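You operate a simulated robot arm through the tools that you are given. There is no shell and no other tool.

The job below is to be done with a simulated robot arm. You get a single attempt, and the scene is never put back.

## Task
Slide heddle packs past the bar clip till they add up to the threading card's figure.
Fine: slacken the clip wing nut to lift the clip; shut the clip again, no pack in its way, and tighten the nut. Where these are worked on the way, their far stop is far enough and under half their travel is too little: bar clip, clip wing nut.

The check looks at the end state, three seconds after you hand in, the way a careful person would. Anything else that was tipped, shoved, dropped, spilled or broken makes it a failure.

## Robot
A 6-joint arm with a two-finger parallel gripper, fixed in place. Base frame: the origin is on the floor under the middle of its stand, x ahead of it, y to its left, z up. Lengths are in m, angles in degrees, forces in N, time in s.
With the tool pointing down near the work surface it reaches from about 0.24 to 0.64 m from the base axis. Its first joint turns from -115.0 to 115.0 degrees. Payload 3.43 kg.
The TCP is the grasp point between the finger pads, 0.034 m short of the fingertips. In the tool frame z runs along the fingers and y along their closing line. The gripper opens to 0.128 m. The fingers are 0.024 m wide and 0.012 m thick; the gripper's body (0.048 by 0.13 m) begins 0.096 m behind the TCP.
Orientation is that of the tool frame in the base frame, as a unit quaternion [w, x, y, z]. With the fingers straight down and closing along the base's y, the tool's x points along the base's -x, its y along +y and its z along -z.

## Interface
- The arm moves only by the tool arm_command. Its argument "commands" is a list of rows, each a list of 6 numbers: the shift along the tool's x, y, z in m, then the turn, a rotation vector about the tool's x, y, z in degrees. In form: [[x, y, z, ax, ay, az], ...]. A call has 1 to 20 rows; each row is the pose to reach, as a shift and turn from the pose commanded when the call began, along the tool's axes at that moment. "hand" is the gripper command, from -1 (shut) to 1 (fully open), values between in proportion, set as the call begins (left out, the last holds). Rows are played at 5 a second. More than 0.05 m and 8.6 degrees between two rows, or a gripper value outside its range, and nothing of the call is played. A pose out of reach is approached as far as the arm can. The call stops where the force on the tool passes 80 N (or 10 N more than at its start, if that is more) or the arm is blocked; 0.2 s more then pass. Each finger travels about 0.153 m/s and halts on what it meets, pressing with about 22 N; the grip force reading is that of the motor and also rises with nothing between the fingers. The clock runs only during rows and for 0.2 s after the last one: add rows that repeat a pose to give the fingers time. It gives the time, the measured TCP pose, the force on the tool (base axes), the opening and the grip force at its end, in the units of the frame above (readings bear some noise), with the torque about the TCP (base axes, N m) and any sound that the robot's microphone picked up.
- Cameras (640 x 400 px; columns grow to the right, rows downward): "scene" is fixed at [0.4022, 0.4979, 1.7571]; the picture's right is [-1.00, 0.07, 0.00], its down [0.04, 0.60, -0.80] and it looks along [-0.06, -0.80, -0.60] (base axes); focal length 365 px, centre (320, 200). "wrist" rides on the gripper at [0.076, -0.011, -0.16] in the tool frame; the picture's right is [0.15, 0.99, 0.00], its down [-0.88, 0.13, -0.46] and it looks along [-0.45, 0.07, 0.89] (tool axes); focal length 234 px, centre (320, 200). There is no depth. A picture from a camera that has moved, and an enlarged one, comes with that camera's place and axes in the base frame and with its lens.
- camera(camera): a new picture of that camera. It takes no simulated time.
- move_column(by): slides the trunk up (or, below 0, down) by that many m; the arm rides with it, the base frame stays. It gives what a move gives, with no picture.
- zoom(camera, box): a new picture of the part [left, top, right, bottom] of that camera's present view, enlarged. It takes no simulated time.
- sign_off(): hands the job in; it is judged then, once.

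Places have to be worked out from the pictures, the camera data and where the tool is seen. Open the gripper and draw the arm clear of the work before you hand the job in, unless the task says otherwise.

The tools are called after "Call:" as a command line: name --pt "numbers of a row" for each row, then --argument value for the rest, lists and objects as JSON in quotes. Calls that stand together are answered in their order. arm_command: Moves the arm, as the interface text tells. Its arguments: {"type":"object","properties":{"commands":{"type":"array"},"hand":{"type":"number"}},"required":["commands"]} The other tools are called the same way: move_column (by) moves the trunk up or down; camera (camera) takes a picture; zoom (camera, box) takes an enlarged picture of a part of a camera's view; sign_off () hands the job in.

At the start:

```text
t: 0.0
ee_pos: [0.2387, -0.2892, 1.3399]
orientation: [0.0, 0.0, 1.0, -0.001]
ft_force: [0.5, -0.4, 0.1]
torque: [0.0, 0.01, 0.02]
width: 0.1277
grasp_force: 0.0
trunk travel left (down, up): [-0.9, 0.09]
```

scene: 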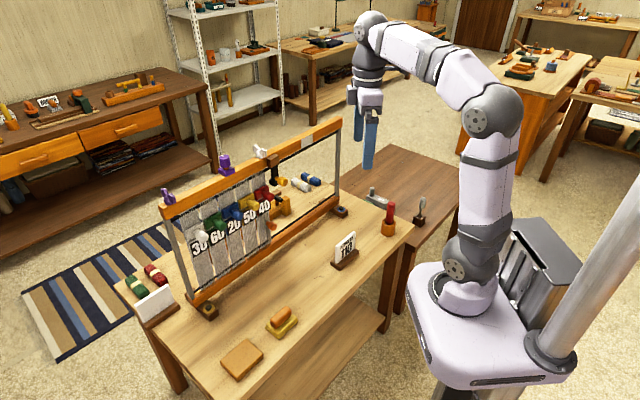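
wrist: 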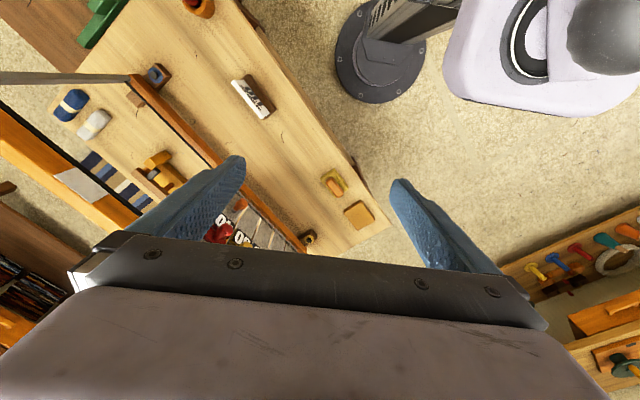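

I see a frame with heddle packs numbered 30, 60, 20, 50, 40 and a clip on the bar. I'll zoom in to the frame and to the threading card to read them.

Call:
zoom --camera "scene" --box '[150, 110, 350, 310]'

Call:
zoom --camera "scene" --box '[320, 220, 370, 280]'

Call:
zoom --camera "scene" --box '[240, 130, 320, 230]'

```text
2.00 times, centred on (250, 210) of scene
camera zoom: at [0.4022, 0.4979, 1.7571], right [-1.0, 0.07, 0.0], down [0.04, 0.6, -0.8], along [-0.06, -0.8, -0.6], focal length 730 px, centre (460, 180)
```

zoom: 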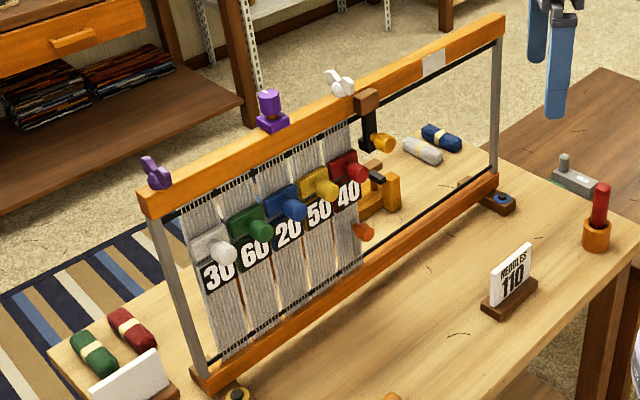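

```text
6.67 times, centred on (345, 250) of scene
camera zoom: at [0.4022, 0.4979, 1.7571], right [-1.0, 0.07, 0.0], down [0.04, 0.6, -0.8], along [-0.06, -0.8, -0.6], focal length 2434 px, centre (153, -133)
```

zoom: 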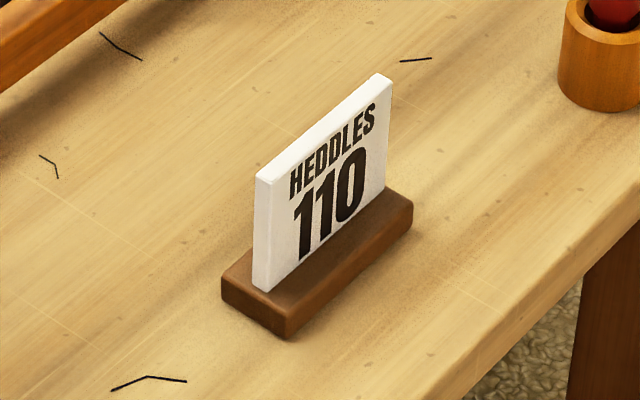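

```text
4.00 times, centred on (280, 180) of scene
camera zoom: at [0.4022, 0.4979, 1.7571], right [-1.0, 0.07, 0.0], down [0.04, 0.6, -0.8], along [-0.06, -0.8, -0.6], focal length 1461 px, centre (480, 280)
```

zoom: 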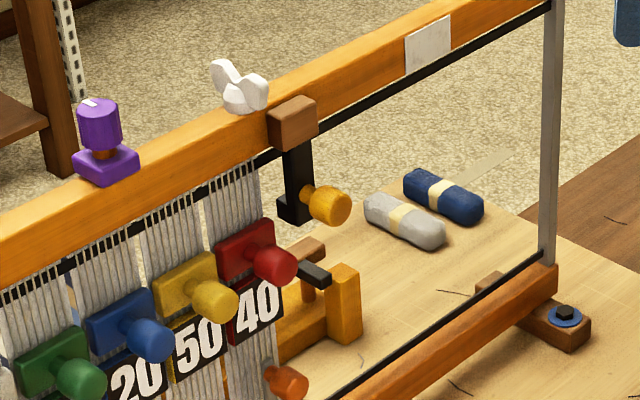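

The card reads 110, and the packs counted from the clip side are 40, 50, 20, 60, 30, so 40+50+20 = 110. I'll zoom in on the clip, the nut and the small parts to understand how they move.

Call:
zoom --camera "scene" --box '[245, 135, 301, 170]'

Call:
zoom --camera "scene" --box '[260, 160, 316, 195]'

Call:
zoom --camera "scene" --box '[155, 145, 243, 200]'

Call:
zoom --camera "scene" --box '[180, 180, 300, 255]'

```text
11.43 times, centred on (273, 152) of scene
camera zoom: at [0.4022, 0.4979, 1.7571], right [-1.0, 0.07, 0.0], down [0.04, 0.6, -0.8], along [-0.06, -0.8, -0.6], focal length 4173 px, centre (857, 743)
```

zoom: 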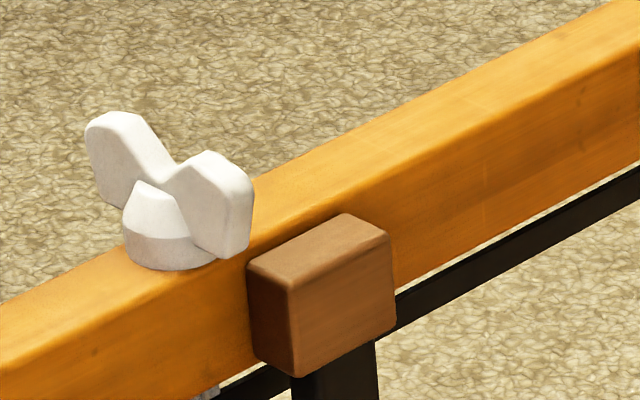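

```text
11.43 times, centred on (288, 178) of scene
camera zoom: at [0.4022, 0.4979, 1.7571], right [-1.0, 0.07, 0.0], down [0.04, 0.6, -0.8], along [-0.06, -0.8, -0.6], focal length 4173 px, centre (686, 457)
```

zoom: 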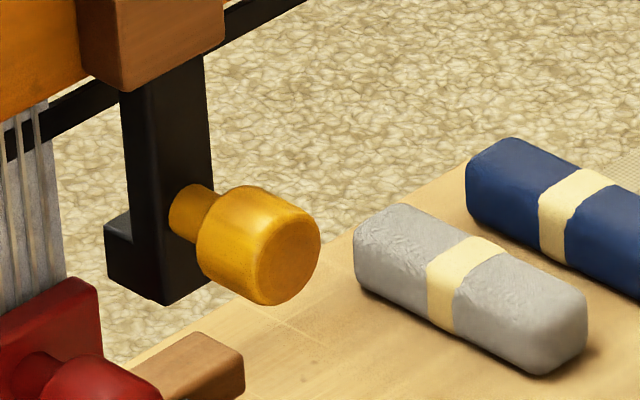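

```text
7.27 times, centred on (199, 172) of scene
camera zoom: at [0.4022, 0.4979, 1.7571], right [-1.0, 0.07, 0.0], down [0.04, 0.6, -0.8], along [-0.06, -0.8, -0.6], focal length 2656 px, centre (1200, 400)
```

zoom: 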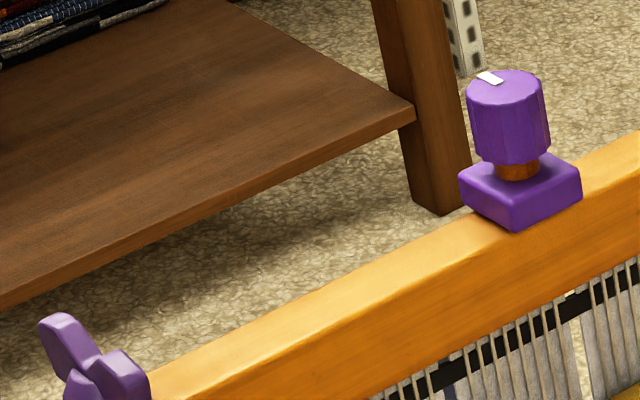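

```text
5.33 times, centred on (240, 218) of scene
camera zoom: at [0.4022, 0.4979, 1.7571], right [-1.0, 0.07, 0.0], down [0.04, 0.6, -0.8], along [-0.06, -0.8, -0.6], focal length 1947 px, centre (747, 107)
```

zoom: 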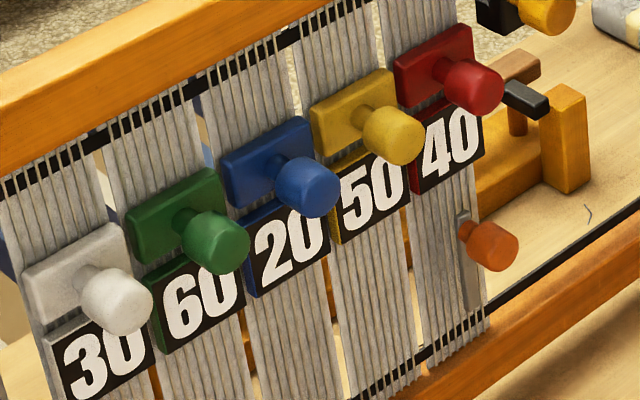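

The mechanism seems to be a white wing nut on top of the bar, a brown block holding the clip with a yellow knob, and one knob per pack. I'll turn the wrist to face the frame for a closer look, starting with the yaw.

Call:
arm_command --pt "0 0 0 0 0 7.5" --pt "0 0 0 0 0 15" --pt "0 0 0 0 0 22.5" --pt "0 0 0 0 0 30" --pt "0 0 0 0 0 37.5" --pt "0 0 0 0 0 45" --pt "0 0 0 0 0 45" --hand 1

Call:
camera --camera "wrist"

```text
t: 1.6
ee_pos: [0.2396, -0.2892, 1.3412]
orientation: [0.0, 0.383, 0.924, 0.0]
ft_force: [0.4, -0.4, -0.3]
torque: [0.02, -0.03, 0.05]
width: 0.1279
grasp_force: 0.1
trunk travel left (down, up): [-0.9, 0.09]
```

```text
taken
camera wrist: at [0.1781, -0.2429, 1.4999], right [0.6, 0.8, 0.0], down [0.71, -0.53, 0.46], along [0.37, -0.27, -0.89], focal length 234 px, centre (320, 200)
```

wrist: 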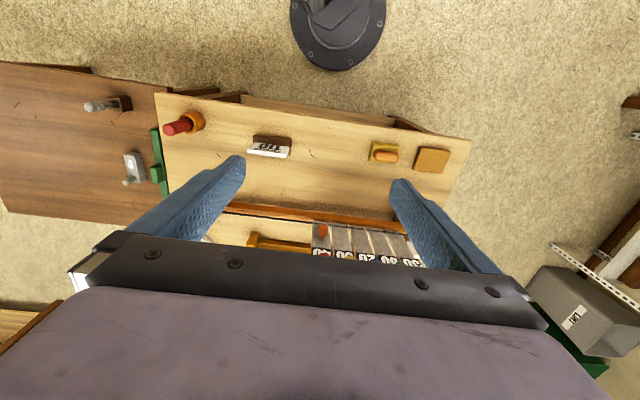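

I'll pitch the tool up to horizontal facing the frame, moving forward a little and down, well short of the knobs.

Call:
arm_command --pt "-0.005 0 0.015 0 -7.5 0" --pt "-0.01 0 0.03 0 -15 0" --pt "-0.015 0 0.045 0 -22.5 0" --pt "-0.02 0 0.06 0 -30 0" --pt "-0.025 0 0.075 0 -37.5 0" --pt "-0.03 0 0.09 0 -45 0" --pt "-0.035 0 0.105 0 -52.5 0" --pt "-0.04 0 0.12 0 -60 0" --pt "-0.045 0 0.135 0 -67.5 0" --pt "-0.05 0 0.15 0 -75 0" --pt "-0.055 0 0.165 0 -82.5 0" --pt "-0.06 0 0.18 0 -90 0" --pt "-0.06 0 0.18 0 -90 0"

Call:
camera --camera "wrist"

Call:
camera --camera "scene"

```text
t: 4.4
ee_pos: [0.2807, -0.4121, 1.1962]
orientation: [0.653, 0.272, 0.654, -0.268]
ft_force: [-0.2, -0.8, -0.9]
torque: [-0.03, 0.0, -0.01]
width: 0.1278
grasp_force: 0.0
out of reach, approached as far as the arm can: row 4, 5, 6, 7, 8, 9, 10, 11, 12, 13
trunk travel left (down, up): [-0.9, 0.09]
```

```text
taken
camera wrist: at [0.1608, -0.3064, 1.1201], right [0.7, 0.7, -0.14], down [-0.23, 0.41, 0.88], along [0.68, -0.58, 0.45], focal length 234 px, centre (320, 200)
```

wrist: 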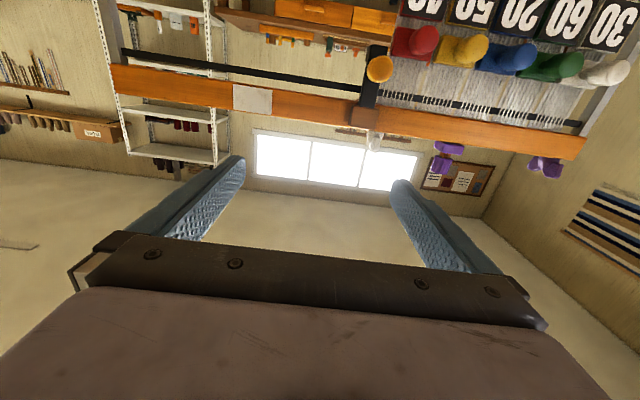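

```text
taken
```

scene: 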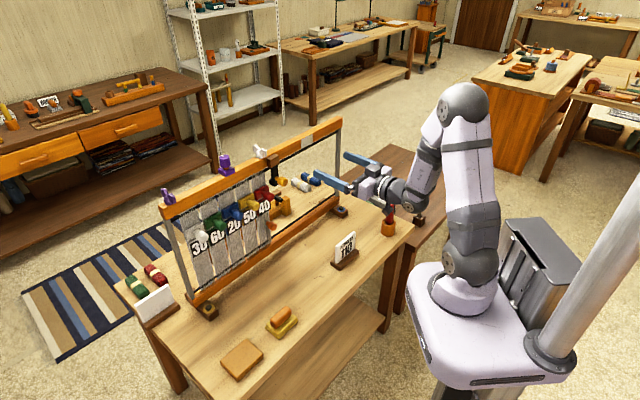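

The wrist camera now faces the frame, but it's too high and looking upward. I'll lower the trunk 0.2 m, since nothing is under the gripper at that height, to get the knobs and clip into view.

Call:
move_column --by -0.2

Call:
camera --camera "wrist"

Call:
camera --camera "scene"

```text
t: 6.6
ee_pos: [0.2819, -0.4117, 0.9967]
orientation: [0.653, 0.272, 0.654, -0.267]
ft_force: [-0.6, -0.8, -0.5]
torque: [0.03, -0.04, 0.02]
width: 0.128
grasp_force: 0.1
trunk travel left (down, up): [-0.7, 0.29]
```

```text
taken
camera wrist: at [0.1605, -0.3058, 0.9204], right [0.7, 0.7, -0.14], down [-0.23, 0.41, 0.88], along [0.68, -0.58, 0.45], focal length 234 px, centre (320, 200)
```

wrist: 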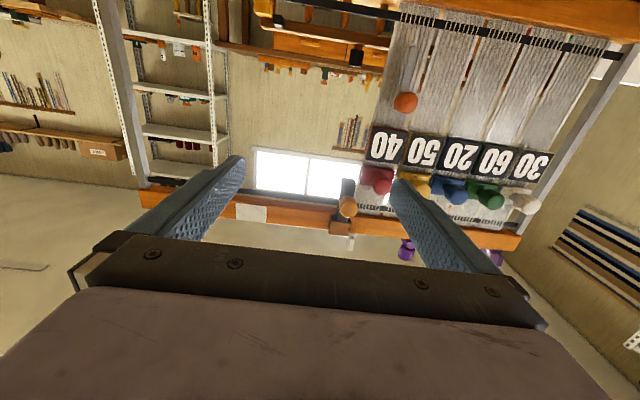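

```text
taken
```

scene: 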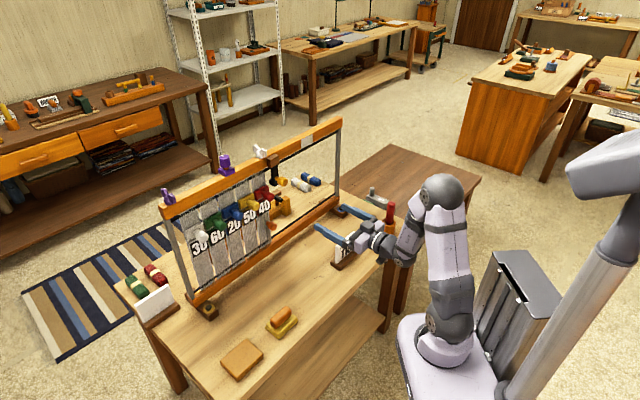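

A good view of the frame. I'll zoom on the clip and the packs from here.

Call:
zoom --camera "wrist" --box '[300, 150, 428, 230]'

Call:
zoom --camera "wrist" --box '[340, 60, 560, 230]'

Call:
zoom --camera "wrist" --box '[360, 0, 520, 130]'

```text
5.00 times, centred on (364, 190) of wrist
camera zoom: at [0.1605, -0.3058, 0.9204], right [0.7, 0.7, -0.14], down [-0.23, 0.41, 0.88], along [0.68, -0.58, 0.45], focal length 1171 px, centre (100, 250)
```

zoom: 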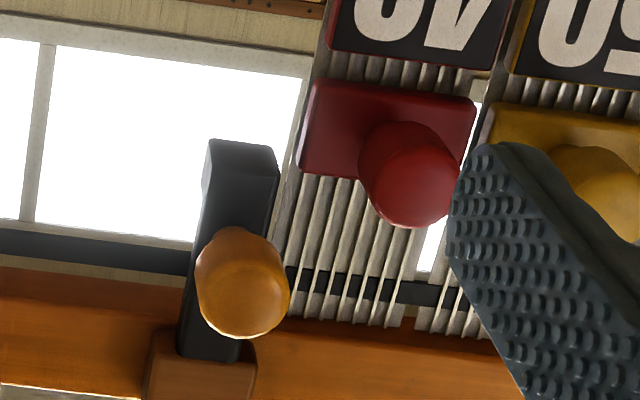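

```text
2.35 times, centred on (450, 145) of wrist
camera zoom: at [0.1605, -0.3058, 0.9204], right [0.7, 0.7, -0.14], down [-0.23, 0.41, 0.88], along [0.68, -0.58, 0.45], focal length 551 px, centre (14, 329)
```

zoom: 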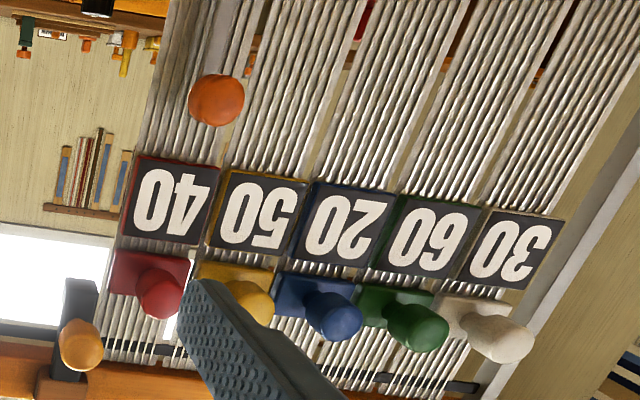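

```text
3.08 times, centred on (440, 65) of wrist
camera zoom: at [0.1605, -0.3058, 0.9204], right [0.7, 0.7, -0.14], down [-0.23, 0.41, 0.88], along [0.68, -0.58, 0.45], focal length 720 px, centre (-49, 615)
```

zoom: 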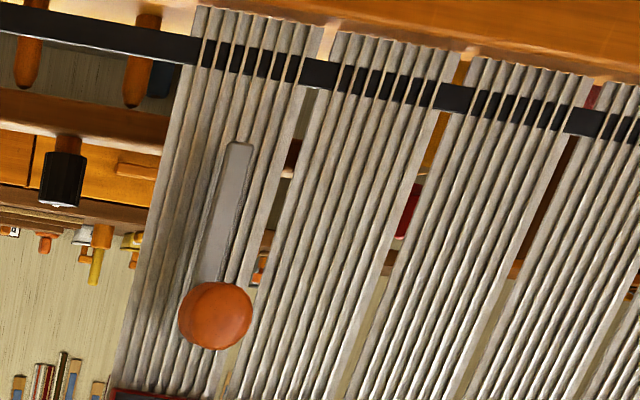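

Triangulating both views puts the frame plane about 0.73 m from the base axis, facing the robot at an azimuth of about -45°. The nut is near (0.522, -0.520, 1.20), the clip knob face near (0.445, -0.485, 1.09), and the pack knobs are at z≈1.057 spaced about 0.064 m apart. I'll raise the column to see the nut from above and find out how far the arm reaches.

Call:
move_column --by 0.28

Call:
arm_command --pt "-0.005 0 0 0 7.5 0" --pt "-0.01 0 0 0 15 0" --pt "-0.015 0 0 0 22.5 0" --pt "-0.02 0 0 0 30 0" --pt "-0.03 0 0 0 37.5 0" --pt "-0.04 0 0 0 45 0" --pt "-0.05 0 0 0 52.5 0" --pt "-0.06 0 0 0 60 0" --pt "-0.07 0 0 0 67.5 0" --pt "-0.08 0 0 0 75 0" --pt "-0.08 0 0 0 82.5 0" --pt "-0.08 0 0 0 90 0" --pt "-0.08 0 0 0 90 0"

Call:
camera --camera "wrist"

Call:
camera --camera "scene"

```text
t: 9.4
ee_pos: [0.2812, -0.4111, 1.2767]
orientation: [0.654, 0.271, 0.654, -0.267]
ft_force: [0.2, 0.5, -0.2]
torque: [0.01, -0.02, 0.02]
width: 0.1282
grasp_force: 0.1
trunk travel left (down, up): [-0.98, 0.01]
```

```text
t: 12.2
ee_pos: [0.2803, -0.4108, 1.3559]
orientation: [-0.001, 0.381, 0.924, 0.003]
ft_force: [0.5, 0.4, -0.5]
torque: [0.0, -0.06, 0.03]
width: 0.1281
grasp_force: 0.1
trunk travel left (down, up): [-0.98, 0.01]
```

```text
taken
camera wrist: at [0.2186, -0.3664, 1.516], right [0.59, 0.8, 0.01], down [0.72, -0.53, 0.45], along [0.37, -0.27, -0.89], focal length 234 px, centre (320, 200)
```

wrist: 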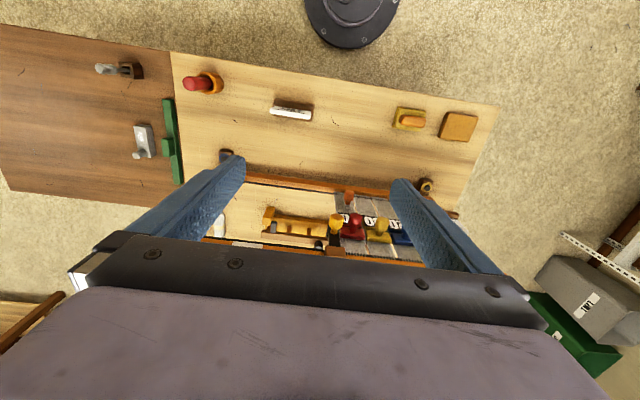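

```text
taken
```

scene: 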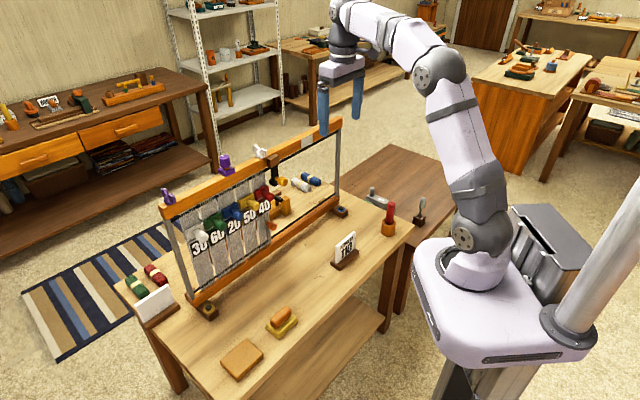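

The tool points down at r≈0.49 and z≈1.356, clear above the frame. I'll try reaching outward over the nut with the tool still pointing down.

Call:
arm_command --pt "-0.035 0.015 0 0 0 0" --pt "-0.07 0.03 0 0 0 0" --pt "-0.105 0.045 0 0 0 0" --pt "-0.14 0.06 0 0 0 0" --pt "-0.175 0.075 0 0 0 0" --pt "-0.21 0.09 0 0 0 0" --pt "-0.245 0.095 0 0 0 0" --pt "-0.245 0.095 0 0 0 0"

Call:
camera --camera "wrist"

Call:
camera --camera "scene"

```text
t: 14.0
ee_pos: [0.4236, -0.4148, 1.2936]
orientation: [0.0, 0.381, 0.924, 0.004]
ft_force: [0.3, 0.5, -0.2]
torque: [0.01, -0.01, 0.01]
width: 0.1279
grasp_force: 0.1
out of reach, approached as far as the arm can: row 2, 3, 4, 5, 6, 7, 8
trunk travel left (down, up): [-0.98, 0.01]
```

```text
taken
camera wrist: at [0.3623, -0.3697, 1.4529], right [0.59, 0.8, 0.01], down [0.72, -0.53, 0.45], along [0.37, -0.26, -0.89], focal length 234 px, centre (320, 200)
```

wrist: 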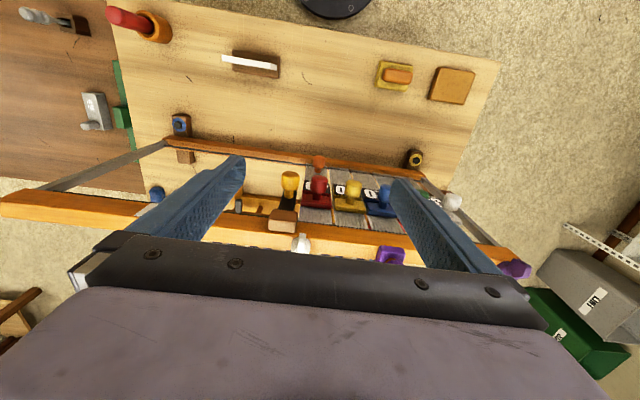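

```text
taken
```

scene: 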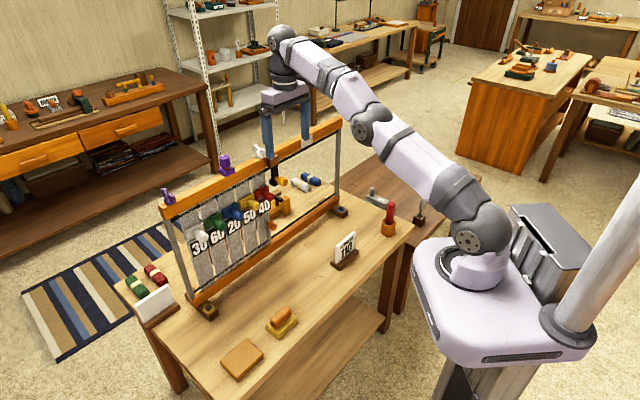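

Tool-down reach tops out at about r=0.59, so the nut at r≈0.735 needs a tilted tool. I'll zoom on the nut and the clip from this viewpoint to refine positions.

Call:
zoom --camera "wrist" --box '[240, 160, 368, 260]'

Call:
zoom --camera "scene" --box '[245, 135, 301, 170]'

```text
4.00 times, centred on (304, 210) of wrist
camera zoom: at [0.3623, -0.3697, 1.4529], right [0.59, 0.8, 0.01], down [0.72, -0.53, 0.45], along [0.37, -0.26, -0.89], focal length 937 px, centre (384, 160)
```

zoom: 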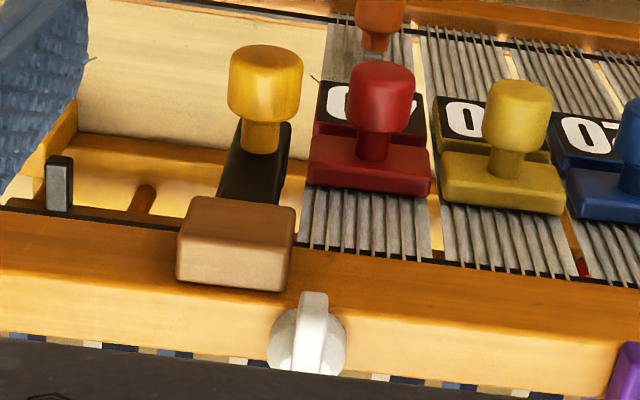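

```text
11.43 times, centred on (273, 152) of scene
camera zoom: at [0.4022, 0.4979, 1.7571], right [-1.0, 0.07, 0.0], down [0.04, 0.6, -0.8], along [-0.06, -0.8, -0.6], focal length 4173 px, centre (857, 743)
```

zoom: 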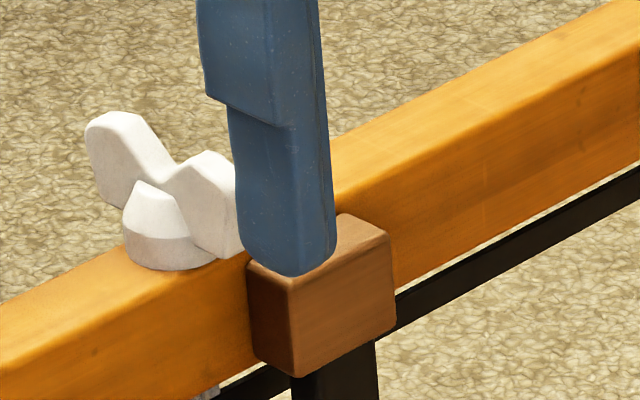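

From this view the nut axis sits at r≈0.729, u≈-0.005, with wings along the front-back line. I'll tilt the tool about 60° outward and stop at a standoff roughly 0.1 m in front of and above the nut.

Call:
arm_command --pt "0 0 0 0 -7.5 0" --pt "0 0 0 0 -15 0" --pt "0 0 0 0 -22.5 0" --pt "0 0 0 0 -30 0" --pt "-0.01 -0.001 0.005 0 -37.5 0" --pt "-0.02 -0.002 0.01 0 -45 0" --pt "-0.035 -0.003 0.02 0 -52.5 0" --pt "-0.05 -0.004 0.03 0 -60 0" --pt "-0.05 -0.004 0.03 0 -60 0" --hand 0.1

Call:
camera --camera "wrist"

Call:
camera --camera "scene"

```text
t: 16.0
ee_pos: [0.4333, -0.44, 1.2655]
orientation: [0.392, 0.353, 0.831, -0.176]
ft_force: [0.2, 1.2, 0.5]
torque: [0.0, -0.01, -0.02]
width: 0.0704
grasp_force: 0.0
out of reach, approached as far as the arm can: row 7, 8
trunk travel left (down, up): [-0.98, 0.01]
```

```text
taken
camera wrist: at [0.3086, -0.3235, 1.3081], right [0.65, 0.75, -0.13], down [0.25, -0.05, 0.97], along [0.72, -0.66, -0.21], focal length 234 px, centre (320, 200)
```

wrist: 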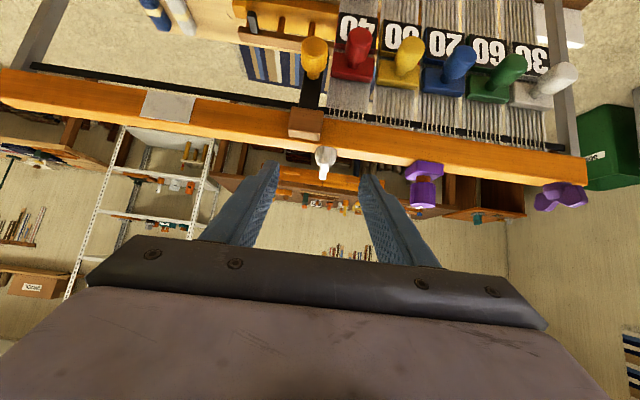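

```text
taken
```

scene: 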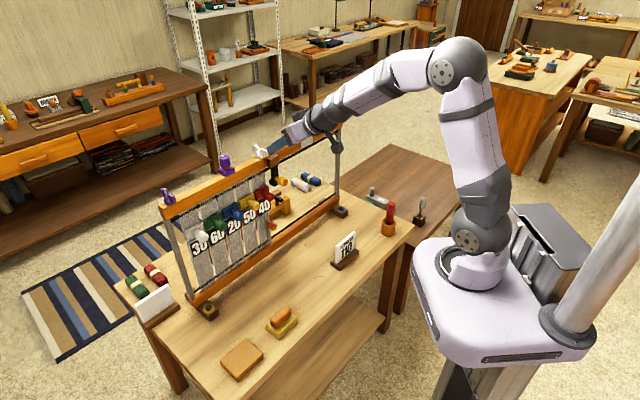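

The pose reads as about 51° of tilt, so the arm may still be settling. I'll hold one row and read it again.

Call:
arm_command --pt "0 0 0 0 0 0" --pt "0 0 0 0 0 0"

```text
t: 16.6
ee_pos: [0.4341, -0.4405, 1.266]
orientation: [0.391, 0.353, 0.832, -0.174]
ft_force: [-0.1, 0.0, 0.2]
torque: [-0.03, -0.01, -0.03]
width: 0.0705
grasp_force: 0.0
trunk travel left (down, up): [-0.98, 0.01]
```

The pose stopped at r≈0.618, z≈1.266 with 51° of tilt. I'll try a small step of more tilt and forward motion to see whether that's a real limit.

Call:
arm_command --pt "0 0 0.005 0 -4 0" --pt "0 0 0.01 0 -8 0" --pt "0 0 0.01 0 -8 0"

```text
t: 17.4
ee_pos: [0.4605, -0.4543, 1.2547]
orientation: [0.517, 0.317, 0.767, -0.21]
ft_force: [0.1, -0.7, -0.4]
torque: [-0.02, 0.02, 0.01]
width: 0.0704
grasp_force: 0.1
out of reach, approached as far as the arm can: row 1, 2
trunk travel left (down, up): [-0.98, 0.01]
```

The arm moved through to a 68° tilt at r≈0.647, z≈1.255, so the IK had only been stuck for a moment. I'll check both cameras.

Call:
camera --camera "wrist"

Call:
zoom --camera "scene" --box '[220, 90, 420, 215]'

```text
taken
camera wrist: at [0.3278, -0.3381, 1.2453], right [0.66, 0.74, -0.13], down [0.02, 0.15, 0.99], along [0.75, -0.65, 0.08], focal length 234 px, centre (320, 200)
```

wrist: 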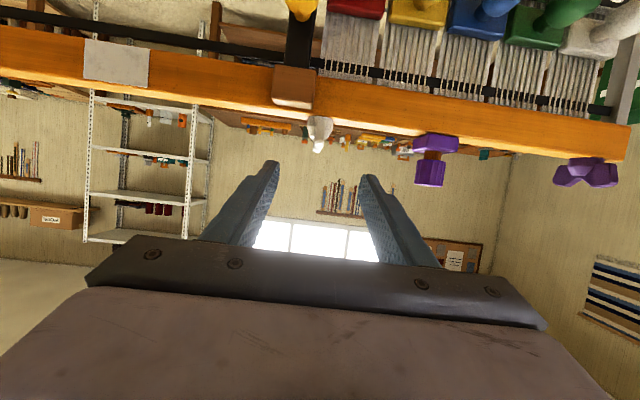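

```text
3.20 times, centred on (320, 152) of scene
camera zoom: at [0.4022, 0.4979, 1.7571], right [-1.0, 0.07, 0.0], down [0.04, 0.6, -0.8], along [-0.06, -0.8, -0.6], focal length 1168 px, centre (320, 352)
```

zoom: 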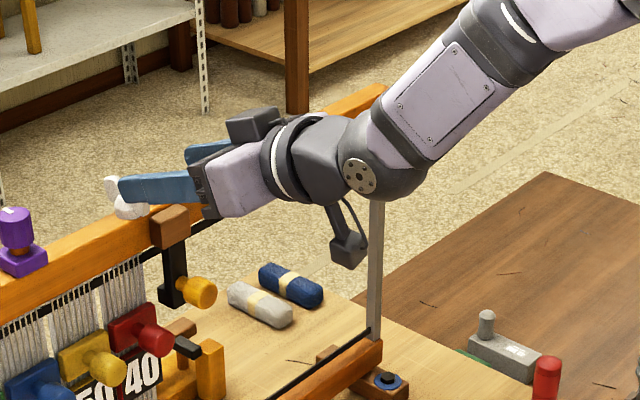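

I'll zoom on the nut between the fingers to check the alignment.

Call:
zoom --camera "wrist" --box '[256, 90, 384, 170]'

Call:
zoom --camera "scene" --box '[240, 130, 320, 180]'

```text
5.00 times, centred on (320, 130) of wrist
camera zoom: at [0.3278, -0.3381, 1.2453], right [0.66, 0.74, -0.13], down [0.02, 0.15, 0.99], along [0.75, -0.65, 0.08], focal length 1171 px, centre (320, 550)
```

zoom: 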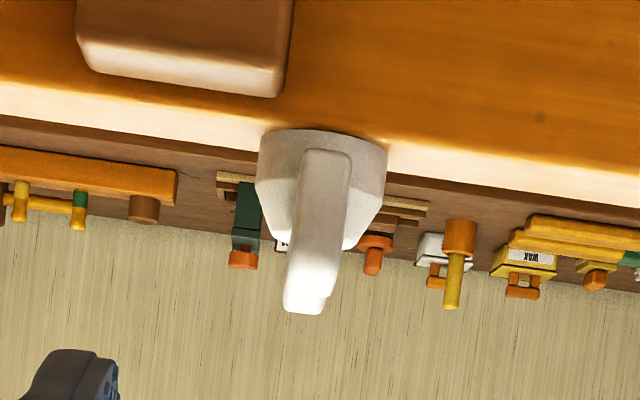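

```text
8.00 times, centred on (280, 155) of scene
camera zoom: at [0.4022, 0.4979, 1.7571], right [-1.0, 0.07, 0.0], down [0.04, 0.6, -0.8], along [-0.06, -0.8, -0.6], focal length 2921 px, centre (640, 560)
```

zoom: 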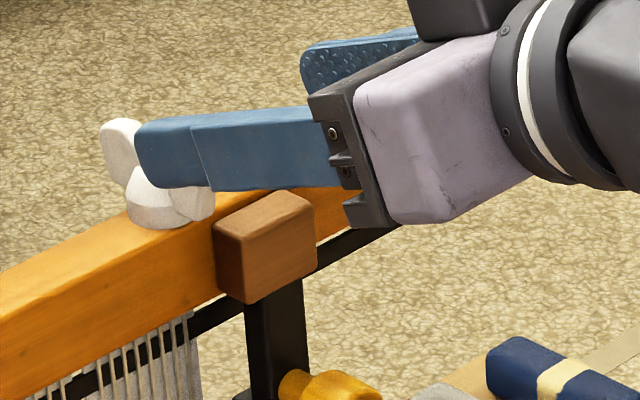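

The nut axis is at about (0.517, -0.514), the bar top at z≈1.179, and the wing top at z≈1.218 with the wings along the tool direction. I'll move in with the open fingers straddling the wings, without gripping yet.

Call:
arm_command --pt "0.003 0 0.02 0 0 0" --pt "0.006 -0.001 0.04 0 0 0" --pt "0.009 -0.002 0.06 0 0 0" --pt "0.012 -0.002 0.08 0 0 0" --pt "0.0135 -0.002 0.094 0 0 0" --pt "0.0135 -0.002 0.094 0 0 0"

Call:
camera --camera "wrist"

Call:
zoom --camera "scene" --box '[240, 130, 320, 180]'

```text
t: 18.8
ee_pos: [0.5171, -0.5137, 1.2084]
orientation: [0.517, 0.317, 0.767, -0.21]
ft_force: [1.0, -0.3, -0.3]
torque: [-0.01, 0.0, 0.0]
width: 0.0707
grasp_force: 0.1
trunk travel left (down, up): [-0.98, 0.01]
```

```text
taken
camera wrist: at [0.3837, -0.3959, 1.199], right [0.66, 0.74, -0.13], down [0.02, 0.15, 0.99], along [0.75, -0.65, 0.08], focal length 234 px, centre (320, 200)
```

wrist: 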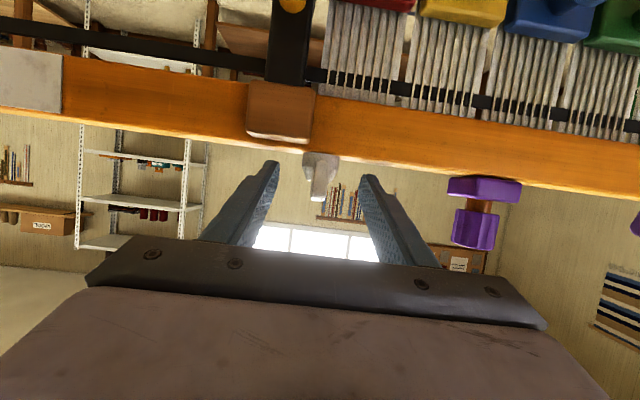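

```text
8.00 times, centred on (280, 155) of scene
camera zoom: at [0.4022, 0.4979, 1.7571], right [-1.0, 0.07, 0.0], down [0.04, 0.6, -0.8], along [-0.06, -0.8, -0.6], focal length 2921 px, centre (640, 560)
```

zoom: 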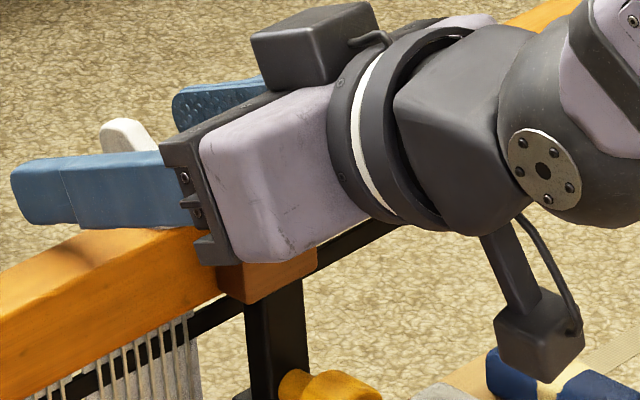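

The fingers straddle the nut with the TCP on its axis. I'll close on the wings.

Call:
arm_command --pt "0 0 0 0 0 0" --pt "0 0 0 0 0 0" --pt "0 0 0 0 0 0" --hand -1

Call:
zoom --camera "wrist" --box '[256, 130, 384, 210]'

```text
t: 19.6
ee_pos: [0.5151, -0.515, 1.2105]
orientation: [0.518, 0.318, 0.765, -0.212]
ft_force: [-3.1, -10.0, 5.3]
torque: [-0.99, 0.49, 0.01]
width: 0.0096
grasp_force: 43.5
trunk travel left (down, up): [-0.98, 0.01]
```

```text
5.00 times, centred on (320, 170) of wrist
camera zoom: at [0.3827, -0.3981, 1.2001], right [0.66, 0.74, -0.13], down [0.02, 0.15, 0.99], along [0.75, -0.65, 0.09], focal length 1171 px, centre (320, 350)
```

zoom: 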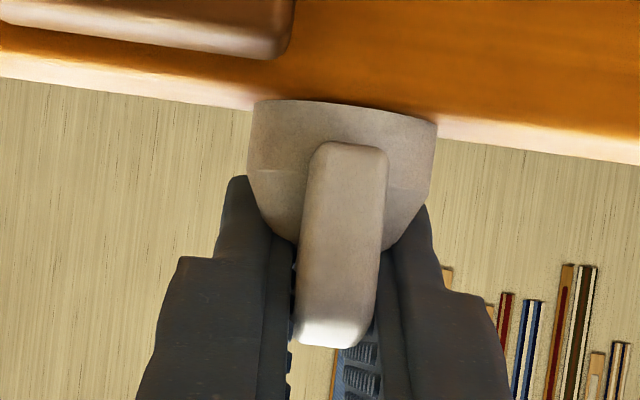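

The grip holds on the wings at a width of 9.6 mm. I'll try a small counter-clockwise turn about the vertical nut axis and watch the torque.

Call:
arm_command --pt "0 0 0 -3.7 0 -1.51" --pt "0 0 0 -7.41 0 -3.02" --pt "0 0 0 -11.1 0 -4.54" --pt "0 0 0 -11.1 0 -4.54"

Call:
zoom --camera "wrist" --box '[256, 130, 384, 210]'

```text
t: 20.6
ee_pos: [0.5157, -0.5156, 1.2116]
orientation: [0.538, 0.236, 0.794, -0.156]
ft_force: [-0.2, -13.2, 12.0]
torque: [-0.84, 0.55, -0.04]
width: 0.0096
grasp_force: 44.1
trunk travel left (down, up): [-0.98, 0.01]
```

```text
5.00 times, centred on (320, 170) of wrist
camera zoom: at [0.3611, -0.4285, 1.1998], right [0.49, 0.86, -0.13], down [-0.01, 0.15, 0.99], along [0.87, -0.48, 0.09], focal length 1171 px, centre (320, 350)
```

zoom: 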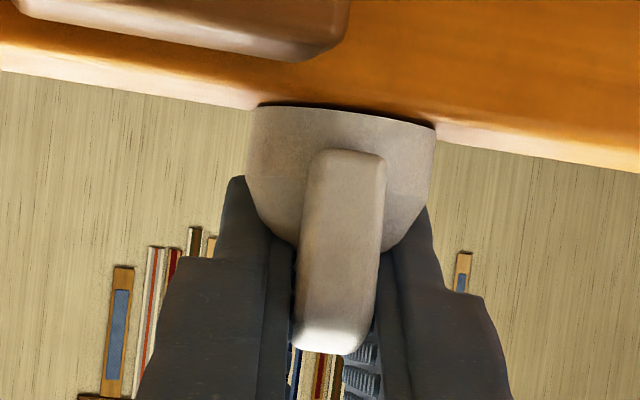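

The nut turned with the tool and showed almost no torque, so counter-clockwise is the free (slackening) direction. I'll continue another 40°.

Call:
arm_command --pt "-0.002 0 -0.001 -7.41 0 -3.02" --pt "-0.002 0 -0.001 -14.8 0 -6.05" --pt "-0.002 0 -0.001 -22.2 0 -9.07" --pt "-0.002 0 -0.001 -29.6 0 -12.1" --pt "-0.002 0 -0.001 -37.0 0 -15.1" --pt "-0.002 0 -0.001 -37.0 0 -15.1"

Call:
camera --camera "wrist"

Call:
camera --camera "scene"

```text
t: 22.0
ee_pos: [0.5135, -0.5156, 1.2107]
orientation: [0.558, -0.05, 0.827, 0.036]
ft_force: [-6.4, -14.4, 2.3]
torque: [-0.65, -1.1, -0.08]
width: 0.0099
grasp_force: 43.8
trunk travel left (down, up): [-0.98, 0.01]
```

```text
taken
camera wrist: at [0.3409, -0.5486, 1.1998], right [-0.17, 0.98, -0.13], down [-0.11, 0.11, 0.99], along [0.98, 0.19, 0.09], focal length 234 px, centre (320, 200)
```

wrist: 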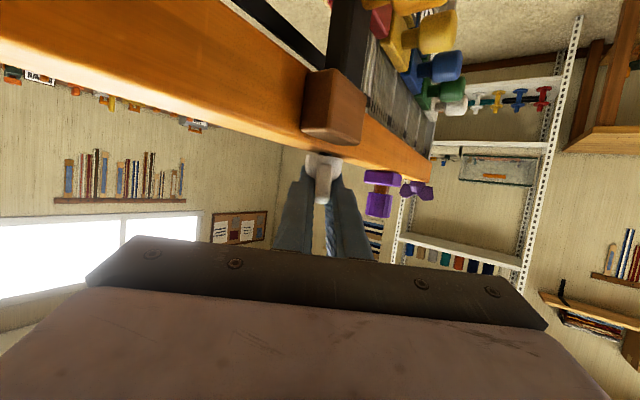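

```text
taken
```

scene: 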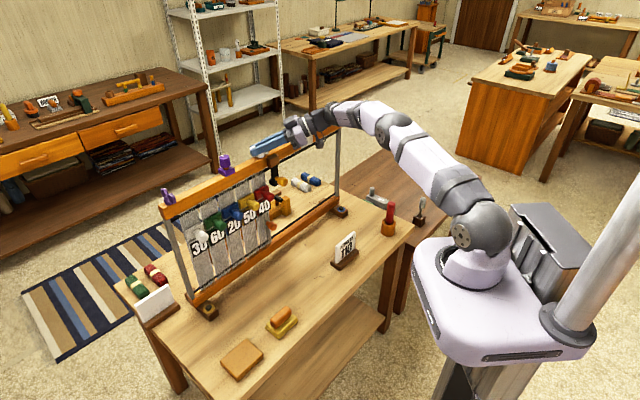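

It's now about 52° around and still turning freely with no stop felt. I'll try 16° more and watch reach and torque.

Call:
arm_command --pt "0 0 0 -3.7 0 -1.51" --pt "0 0 0 -7.41 0 -3.02" --pt "0 0 0 -11.1 0 -4.54" --pt "0 0 0 -14.8 0 -6.05" --pt "0 0 0 -14.8 0 -6.05"

Call:
zoom --camera "wrist" --box '[256, 130, 384, 210]'

```text
t: 22.8
ee_pos: [0.5138, -0.5161, 1.2112]
orientation: [0.559, -0.104, 0.821, 0.055]
ft_force: [17.9, -37.3, -7.7]
torque: [0.67, 0.05, -0.15]
width: 0.0102
grasp_force: 44.2
out of reach, approached as far as the arm can: row 2, 3
trunk travel left (down, up): [-0.98, 0.01]
stopped in row 3: the force on the tool passed its limit at 85 N (the readings are from after the stop); the commanded pose is now the measured one
```

```text
5.00 times, centred on (320, 170) of wrist
camera zoom: at [0.3454, -0.5679, 1.1997], right [-0.28, 0.95, -0.16], down [-0.13, 0.13, 0.98], along [0.95, 0.3, 0.09], focal length 1171 px, centre (320, 350)
```

zoom: 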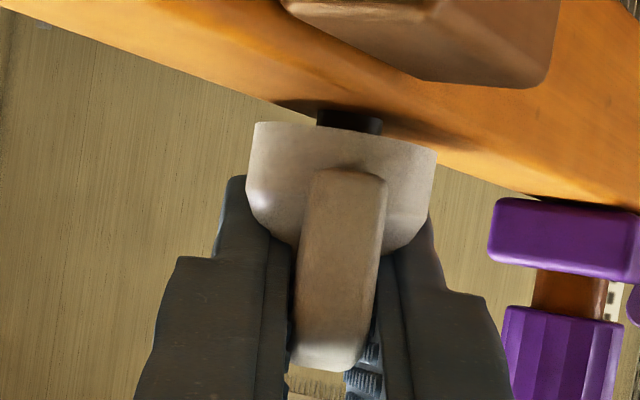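

The arm hit its reach limit rather than the nut's stop. The nut is about 57° around and has visibly risen on its post. I'll open, back off along the tool and lift, so I can re-grip from another yaw.

Call:
arm_command --pt "0 0 0 0 0 0" --pt "0 0 0 0 0 0" --pt "0 0 -0.02 0 0 0" --pt "0 0 -0.045 0 0 0" --pt "0 0 -0.07 0 0 0" --pt "-0.02 0 -0.08 0 0 0" --pt "-0.0465 -0.001 -0.0885 0 0 0" --pt "-0.0465 -0.001 -0.0885 0 0 0" --hand -0.1

Call:
camera --camera "wrist"

Call:
zoom --camera "scene" --box '[240, 120, 320, 170]'

```text
t: 24.6
ee_pos: [0.4432, -0.5205, 1.2944]
orientation: [0.561, -0.113, 0.818, 0.061]
ft_force: [0.4, -0.4, -0.1]
torque: [-0.01, 0.0, -0.02]
width: 0.0575
grasp_force: 0.0
trunk travel left (down, up): [-0.98, 0.01]
```

```text
taken
camera wrist: at [0.2757, -0.5757, 1.282], right [-0.3, 0.94, -0.16], down [-0.14, 0.13, 0.98], along [0.94, 0.32, 0.1], focal length 234 px, centre (320, 200)
```

wrist: 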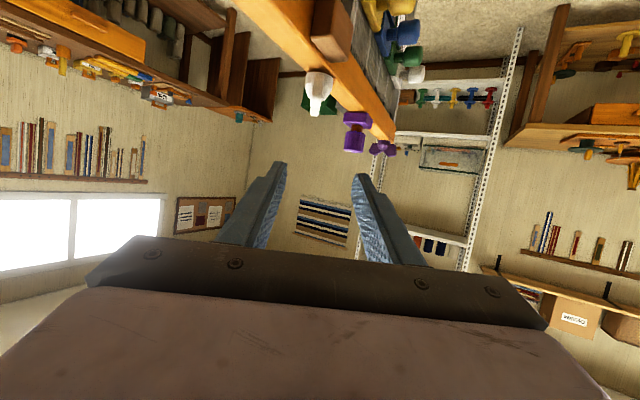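

```text
8.00 times, centred on (280, 145) of scene
camera zoom: at [0.4022, 0.4979, 1.7571], right [-1.0, 0.07, 0.0], down [0.04, 0.6, -0.8], along [-0.06, -0.8, -0.6], focal length 2921 px, centre (640, 640)
```

zoom: 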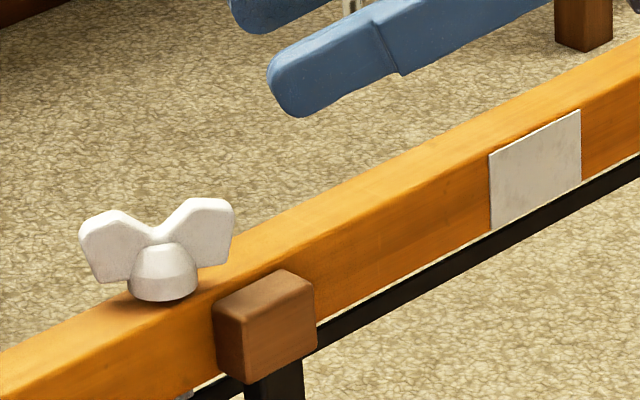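

The nut's wings now lie roughly along the bar, with a span of about 62 mm. I'll swing the tool about -91° in yaw in the air to a standoff where the fingers can clamp the wing tips.

Call:
arm_command --pt "-0.0014 0.006 0.00625 7.09 0.205 2.77" --pt "-0.0027 0.012 0.0125 14.18 0.41 5.54" --pt "-0.0041 0.018 0.0188 21.27 0.62 8.31" --pt "-0.0055 0.024 0.025 28.36 0.82 11.08" --pt "-0.0068 0.03 0.0313 35.45 1.03 13.85" --pt "-0.0082 0.036 0.0375 42.54 1.23 16.62" --pt "-0.0096 0.042 0.0438 49.63 1.44 19.39" --pt "-0.0109 0.048 0.05 56.72 1.64 22.16" --pt "-0.0123 0.054 0.0563 63.81 1.85 24.93" --pt "-0.0137 0.06 0.0625 70.9 2.05 27.7" --pt "-0.015 0.066 0.0688 77.99 2.26 30.47" --pt "-0.0164 0.0717 0.075 85.06 2.47 33.2" --pt "-0.0164 0.0717 0.075 85.06 2.47 33.2" --hand 0.3

Call:
camera --camera "wrist"

Call:
camera --camera "scene"

```text
t: 27.4
ee_pos: [0.5009, -0.4311, 1.2802]
orientation: [0.435, 0.507, 0.652, -0.359]
ft_force: [-0.9, -0.2, 0.3]
torque: [0.0, 0.02, -0.01]
width: 0.0832
grasp_force: 0.1
trunk travel left (down, up): [-0.98, 0.01]
```

```text
taken
camera wrist: at [0.4498, -0.2619, 1.2674], right [0.95, 0.28, -0.16], down [0.13, 0.14, 0.98], along [0.29, -0.95, 0.09], focal length 234 px, centre (320, 200)
```

wrist: 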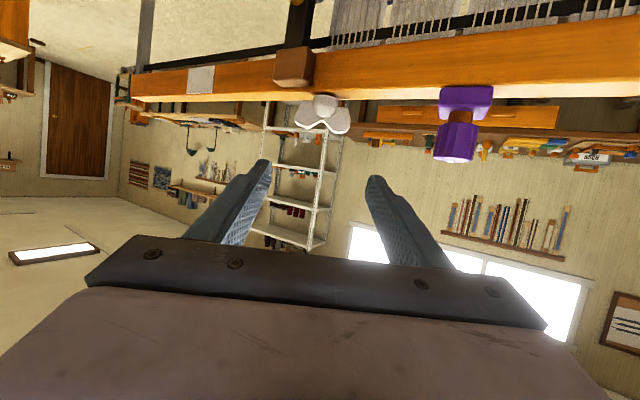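

```text
taken
```

scene: 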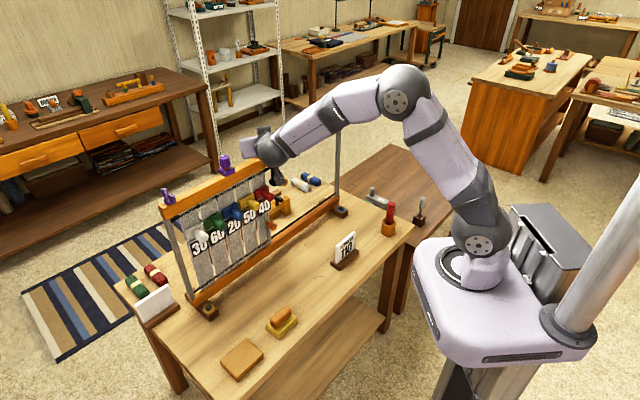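

The nut is now face-on between the fingers. I'll zoom in to check the wing orientation and centering before moving in.

Call:
zoom --camera "wrist" --box '[256, 80, 384, 160]'

```text
5.00 times, centred on (320, 120) of wrist
camera zoom: at [0.4498, -0.2619, 1.2674], right [0.95, 0.28, -0.16], down [0.13, 0.14, 0.98], along [0.29, -0.95, 0.09], focal length 1171 px, centre (320, 600)
```

zoom: 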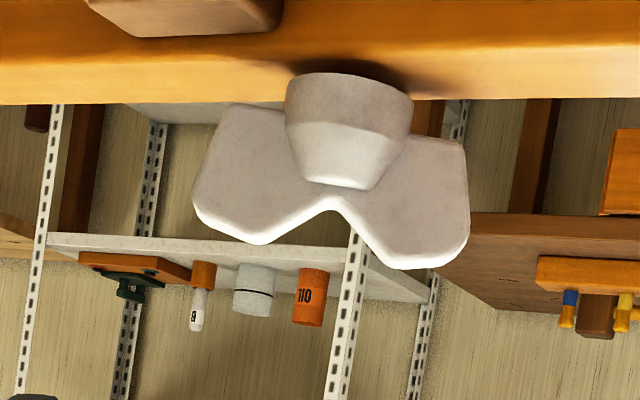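

The wings sit face-on at azimuth ≈13°, matching the finger closing line. I'll lower and move in so that the fingertips bracket the wing tips.

Call:
arm_command --pt "0.018 -0.0007 0.005 0 0 0" --pt "0.0348 -0.0013 0.015 0 0 0" --pt "0.0348 -0.0013 0.035 0 0 0" --pt "0.0348 -0.0013 0.055 0 0 0" --pt "0.0348 -0.0013 0.075 0 0 0" --pt "0.0348 -0.0013 0.092 0 0 0" --pt "0.0348 -0.0013 0.1043 0 0 0" --pt "0.0348 -0.0013 0.1043 0 0 0"

Call:
zoom --camera "wrist" --box '[224, 120, 416, 240]'

Call:
zoom --camera "scene" --box '[220, 110, 316, 170]'

```text
t: 29.2
ee_pos: [0.5166, -0.5129, 1.2097]
orientation: [0.435, 0.507, 0.651, -0.359]
ft_force: [-0.9, 0.4, 0.2]
torque: [0.0, -0.01, 0.0]
width: 0.0833
grasp_force: 0.0
trunk travel left (down, up): [-0.98, 0.01]
```

```text
3.33 times, centred on (320, 180) of wrist
camera zoom: at [0.4653, -0.3445, 1.1972], right [0.95, 0.28, -0.16], down [0.13, 0.14, 0.98], along [0.3, -0.95, 0.1], focal length 781 px, centre (320, 267)
```

zoom: 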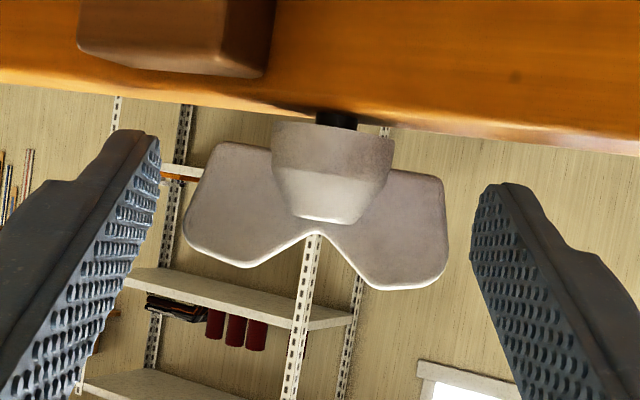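

```text
6.67 times, centred on (268, 140) of scene
camera zoom: at [0.4022, 0.4979, 1.7571], right [-1.0, 0.07, 0.0], down [0.04, 0.6, -0.8], along [-0.06, -0.8, -0.6], focal length 2434 px, centre (667, 600)
```

zoom: 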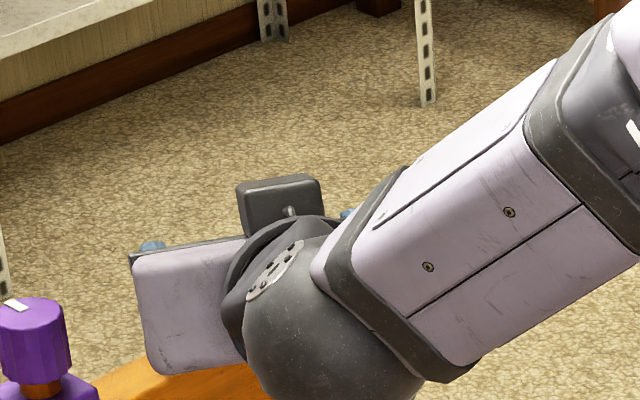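

The wings are centered between the pads, so I'll close onto the wing tips.

Call:
arm_command --pt "0 0 0 0 0 0" --pt "0 0 0 0 0 0" --pt "0 0 0 0 0 0" --hand -1

Call:
zoom --camera "wrist" --box '[224, 120, 416, 240]'

```text
t: 30.0
ee_pos: [0.5161, -0.5142, 1.2097]
orientation: [0.437, 0.506, 0.652, -0.358]
ft_force: [-2.0, -1.4, -1.0]
torque: [-0.36, -0.65, -0.01]
width: 0.064
grasp_force: 45.3
trunk travel left (down, up): [-0.98, 0.01]
```

```text
3.33 times, centred on (320, 180) of wrist
camera zoom: at [0.4649, -0.3448, 1.1971], right [0.95, 0.28, -0.16], down [0.13, 0.14, 0.98], along [0.29, -0.95, 0.09], focal length 781 px, centre (320, 267)
```

zoom: 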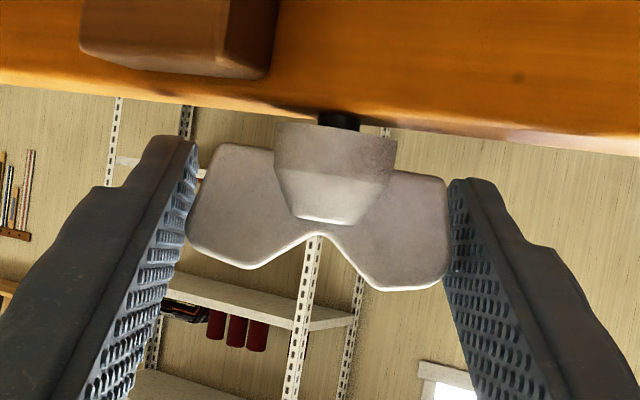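

It's clamped on the tips at 64 mm. I'll continue counter-clockwise by 24° and check that the nut follows.

Call:
arm_command --pt "0 0 0 -5.59 -0.16 -2.19" --pt "0 0 0 -11.2 -0.32 -4.37" --pt "0 0 0 -16.8 -0.49 -6.56" --pt "0 0 0 -22.3 -0.65 -8.74" --pt "0 0 0 -22.3 -0.65 -8.74"

Call:
zoom --camera "wrist" --box '[224, 120, 416, 240]'

```text
t: 31.2
ee_pos: [0.5143, -0.5139, 1.2106]
orientation: [0.5, 0.362, 0.743, -0.259]
ft_force: [-4.6, 1.8, -2.9]
torque: [0.0, -1.39, 0.03]
width: 0.0642
grasp_force: 45.7
trunk travel left (down, up): [-0.98, 0.01]
```

```text
3.33 times, centred on (320, 180) of wrist
camera zoom: at [0.3998, -0.3803, 1.197], right [0.75, 0.64, -0.16], down [0.06, 0.17, 0.98], along [0.66, -0.75, 0.09], focal length 781 px, centre (320, 267)
```

zoom: 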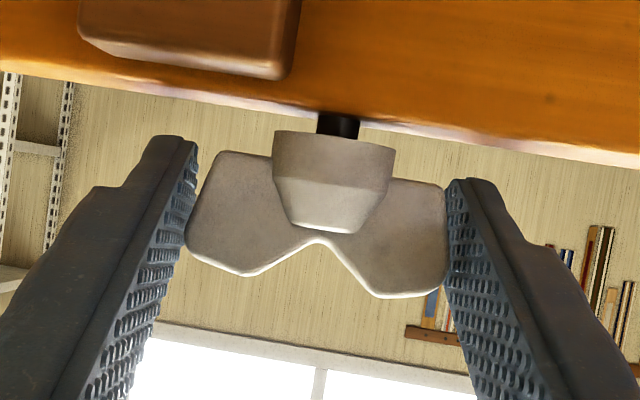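

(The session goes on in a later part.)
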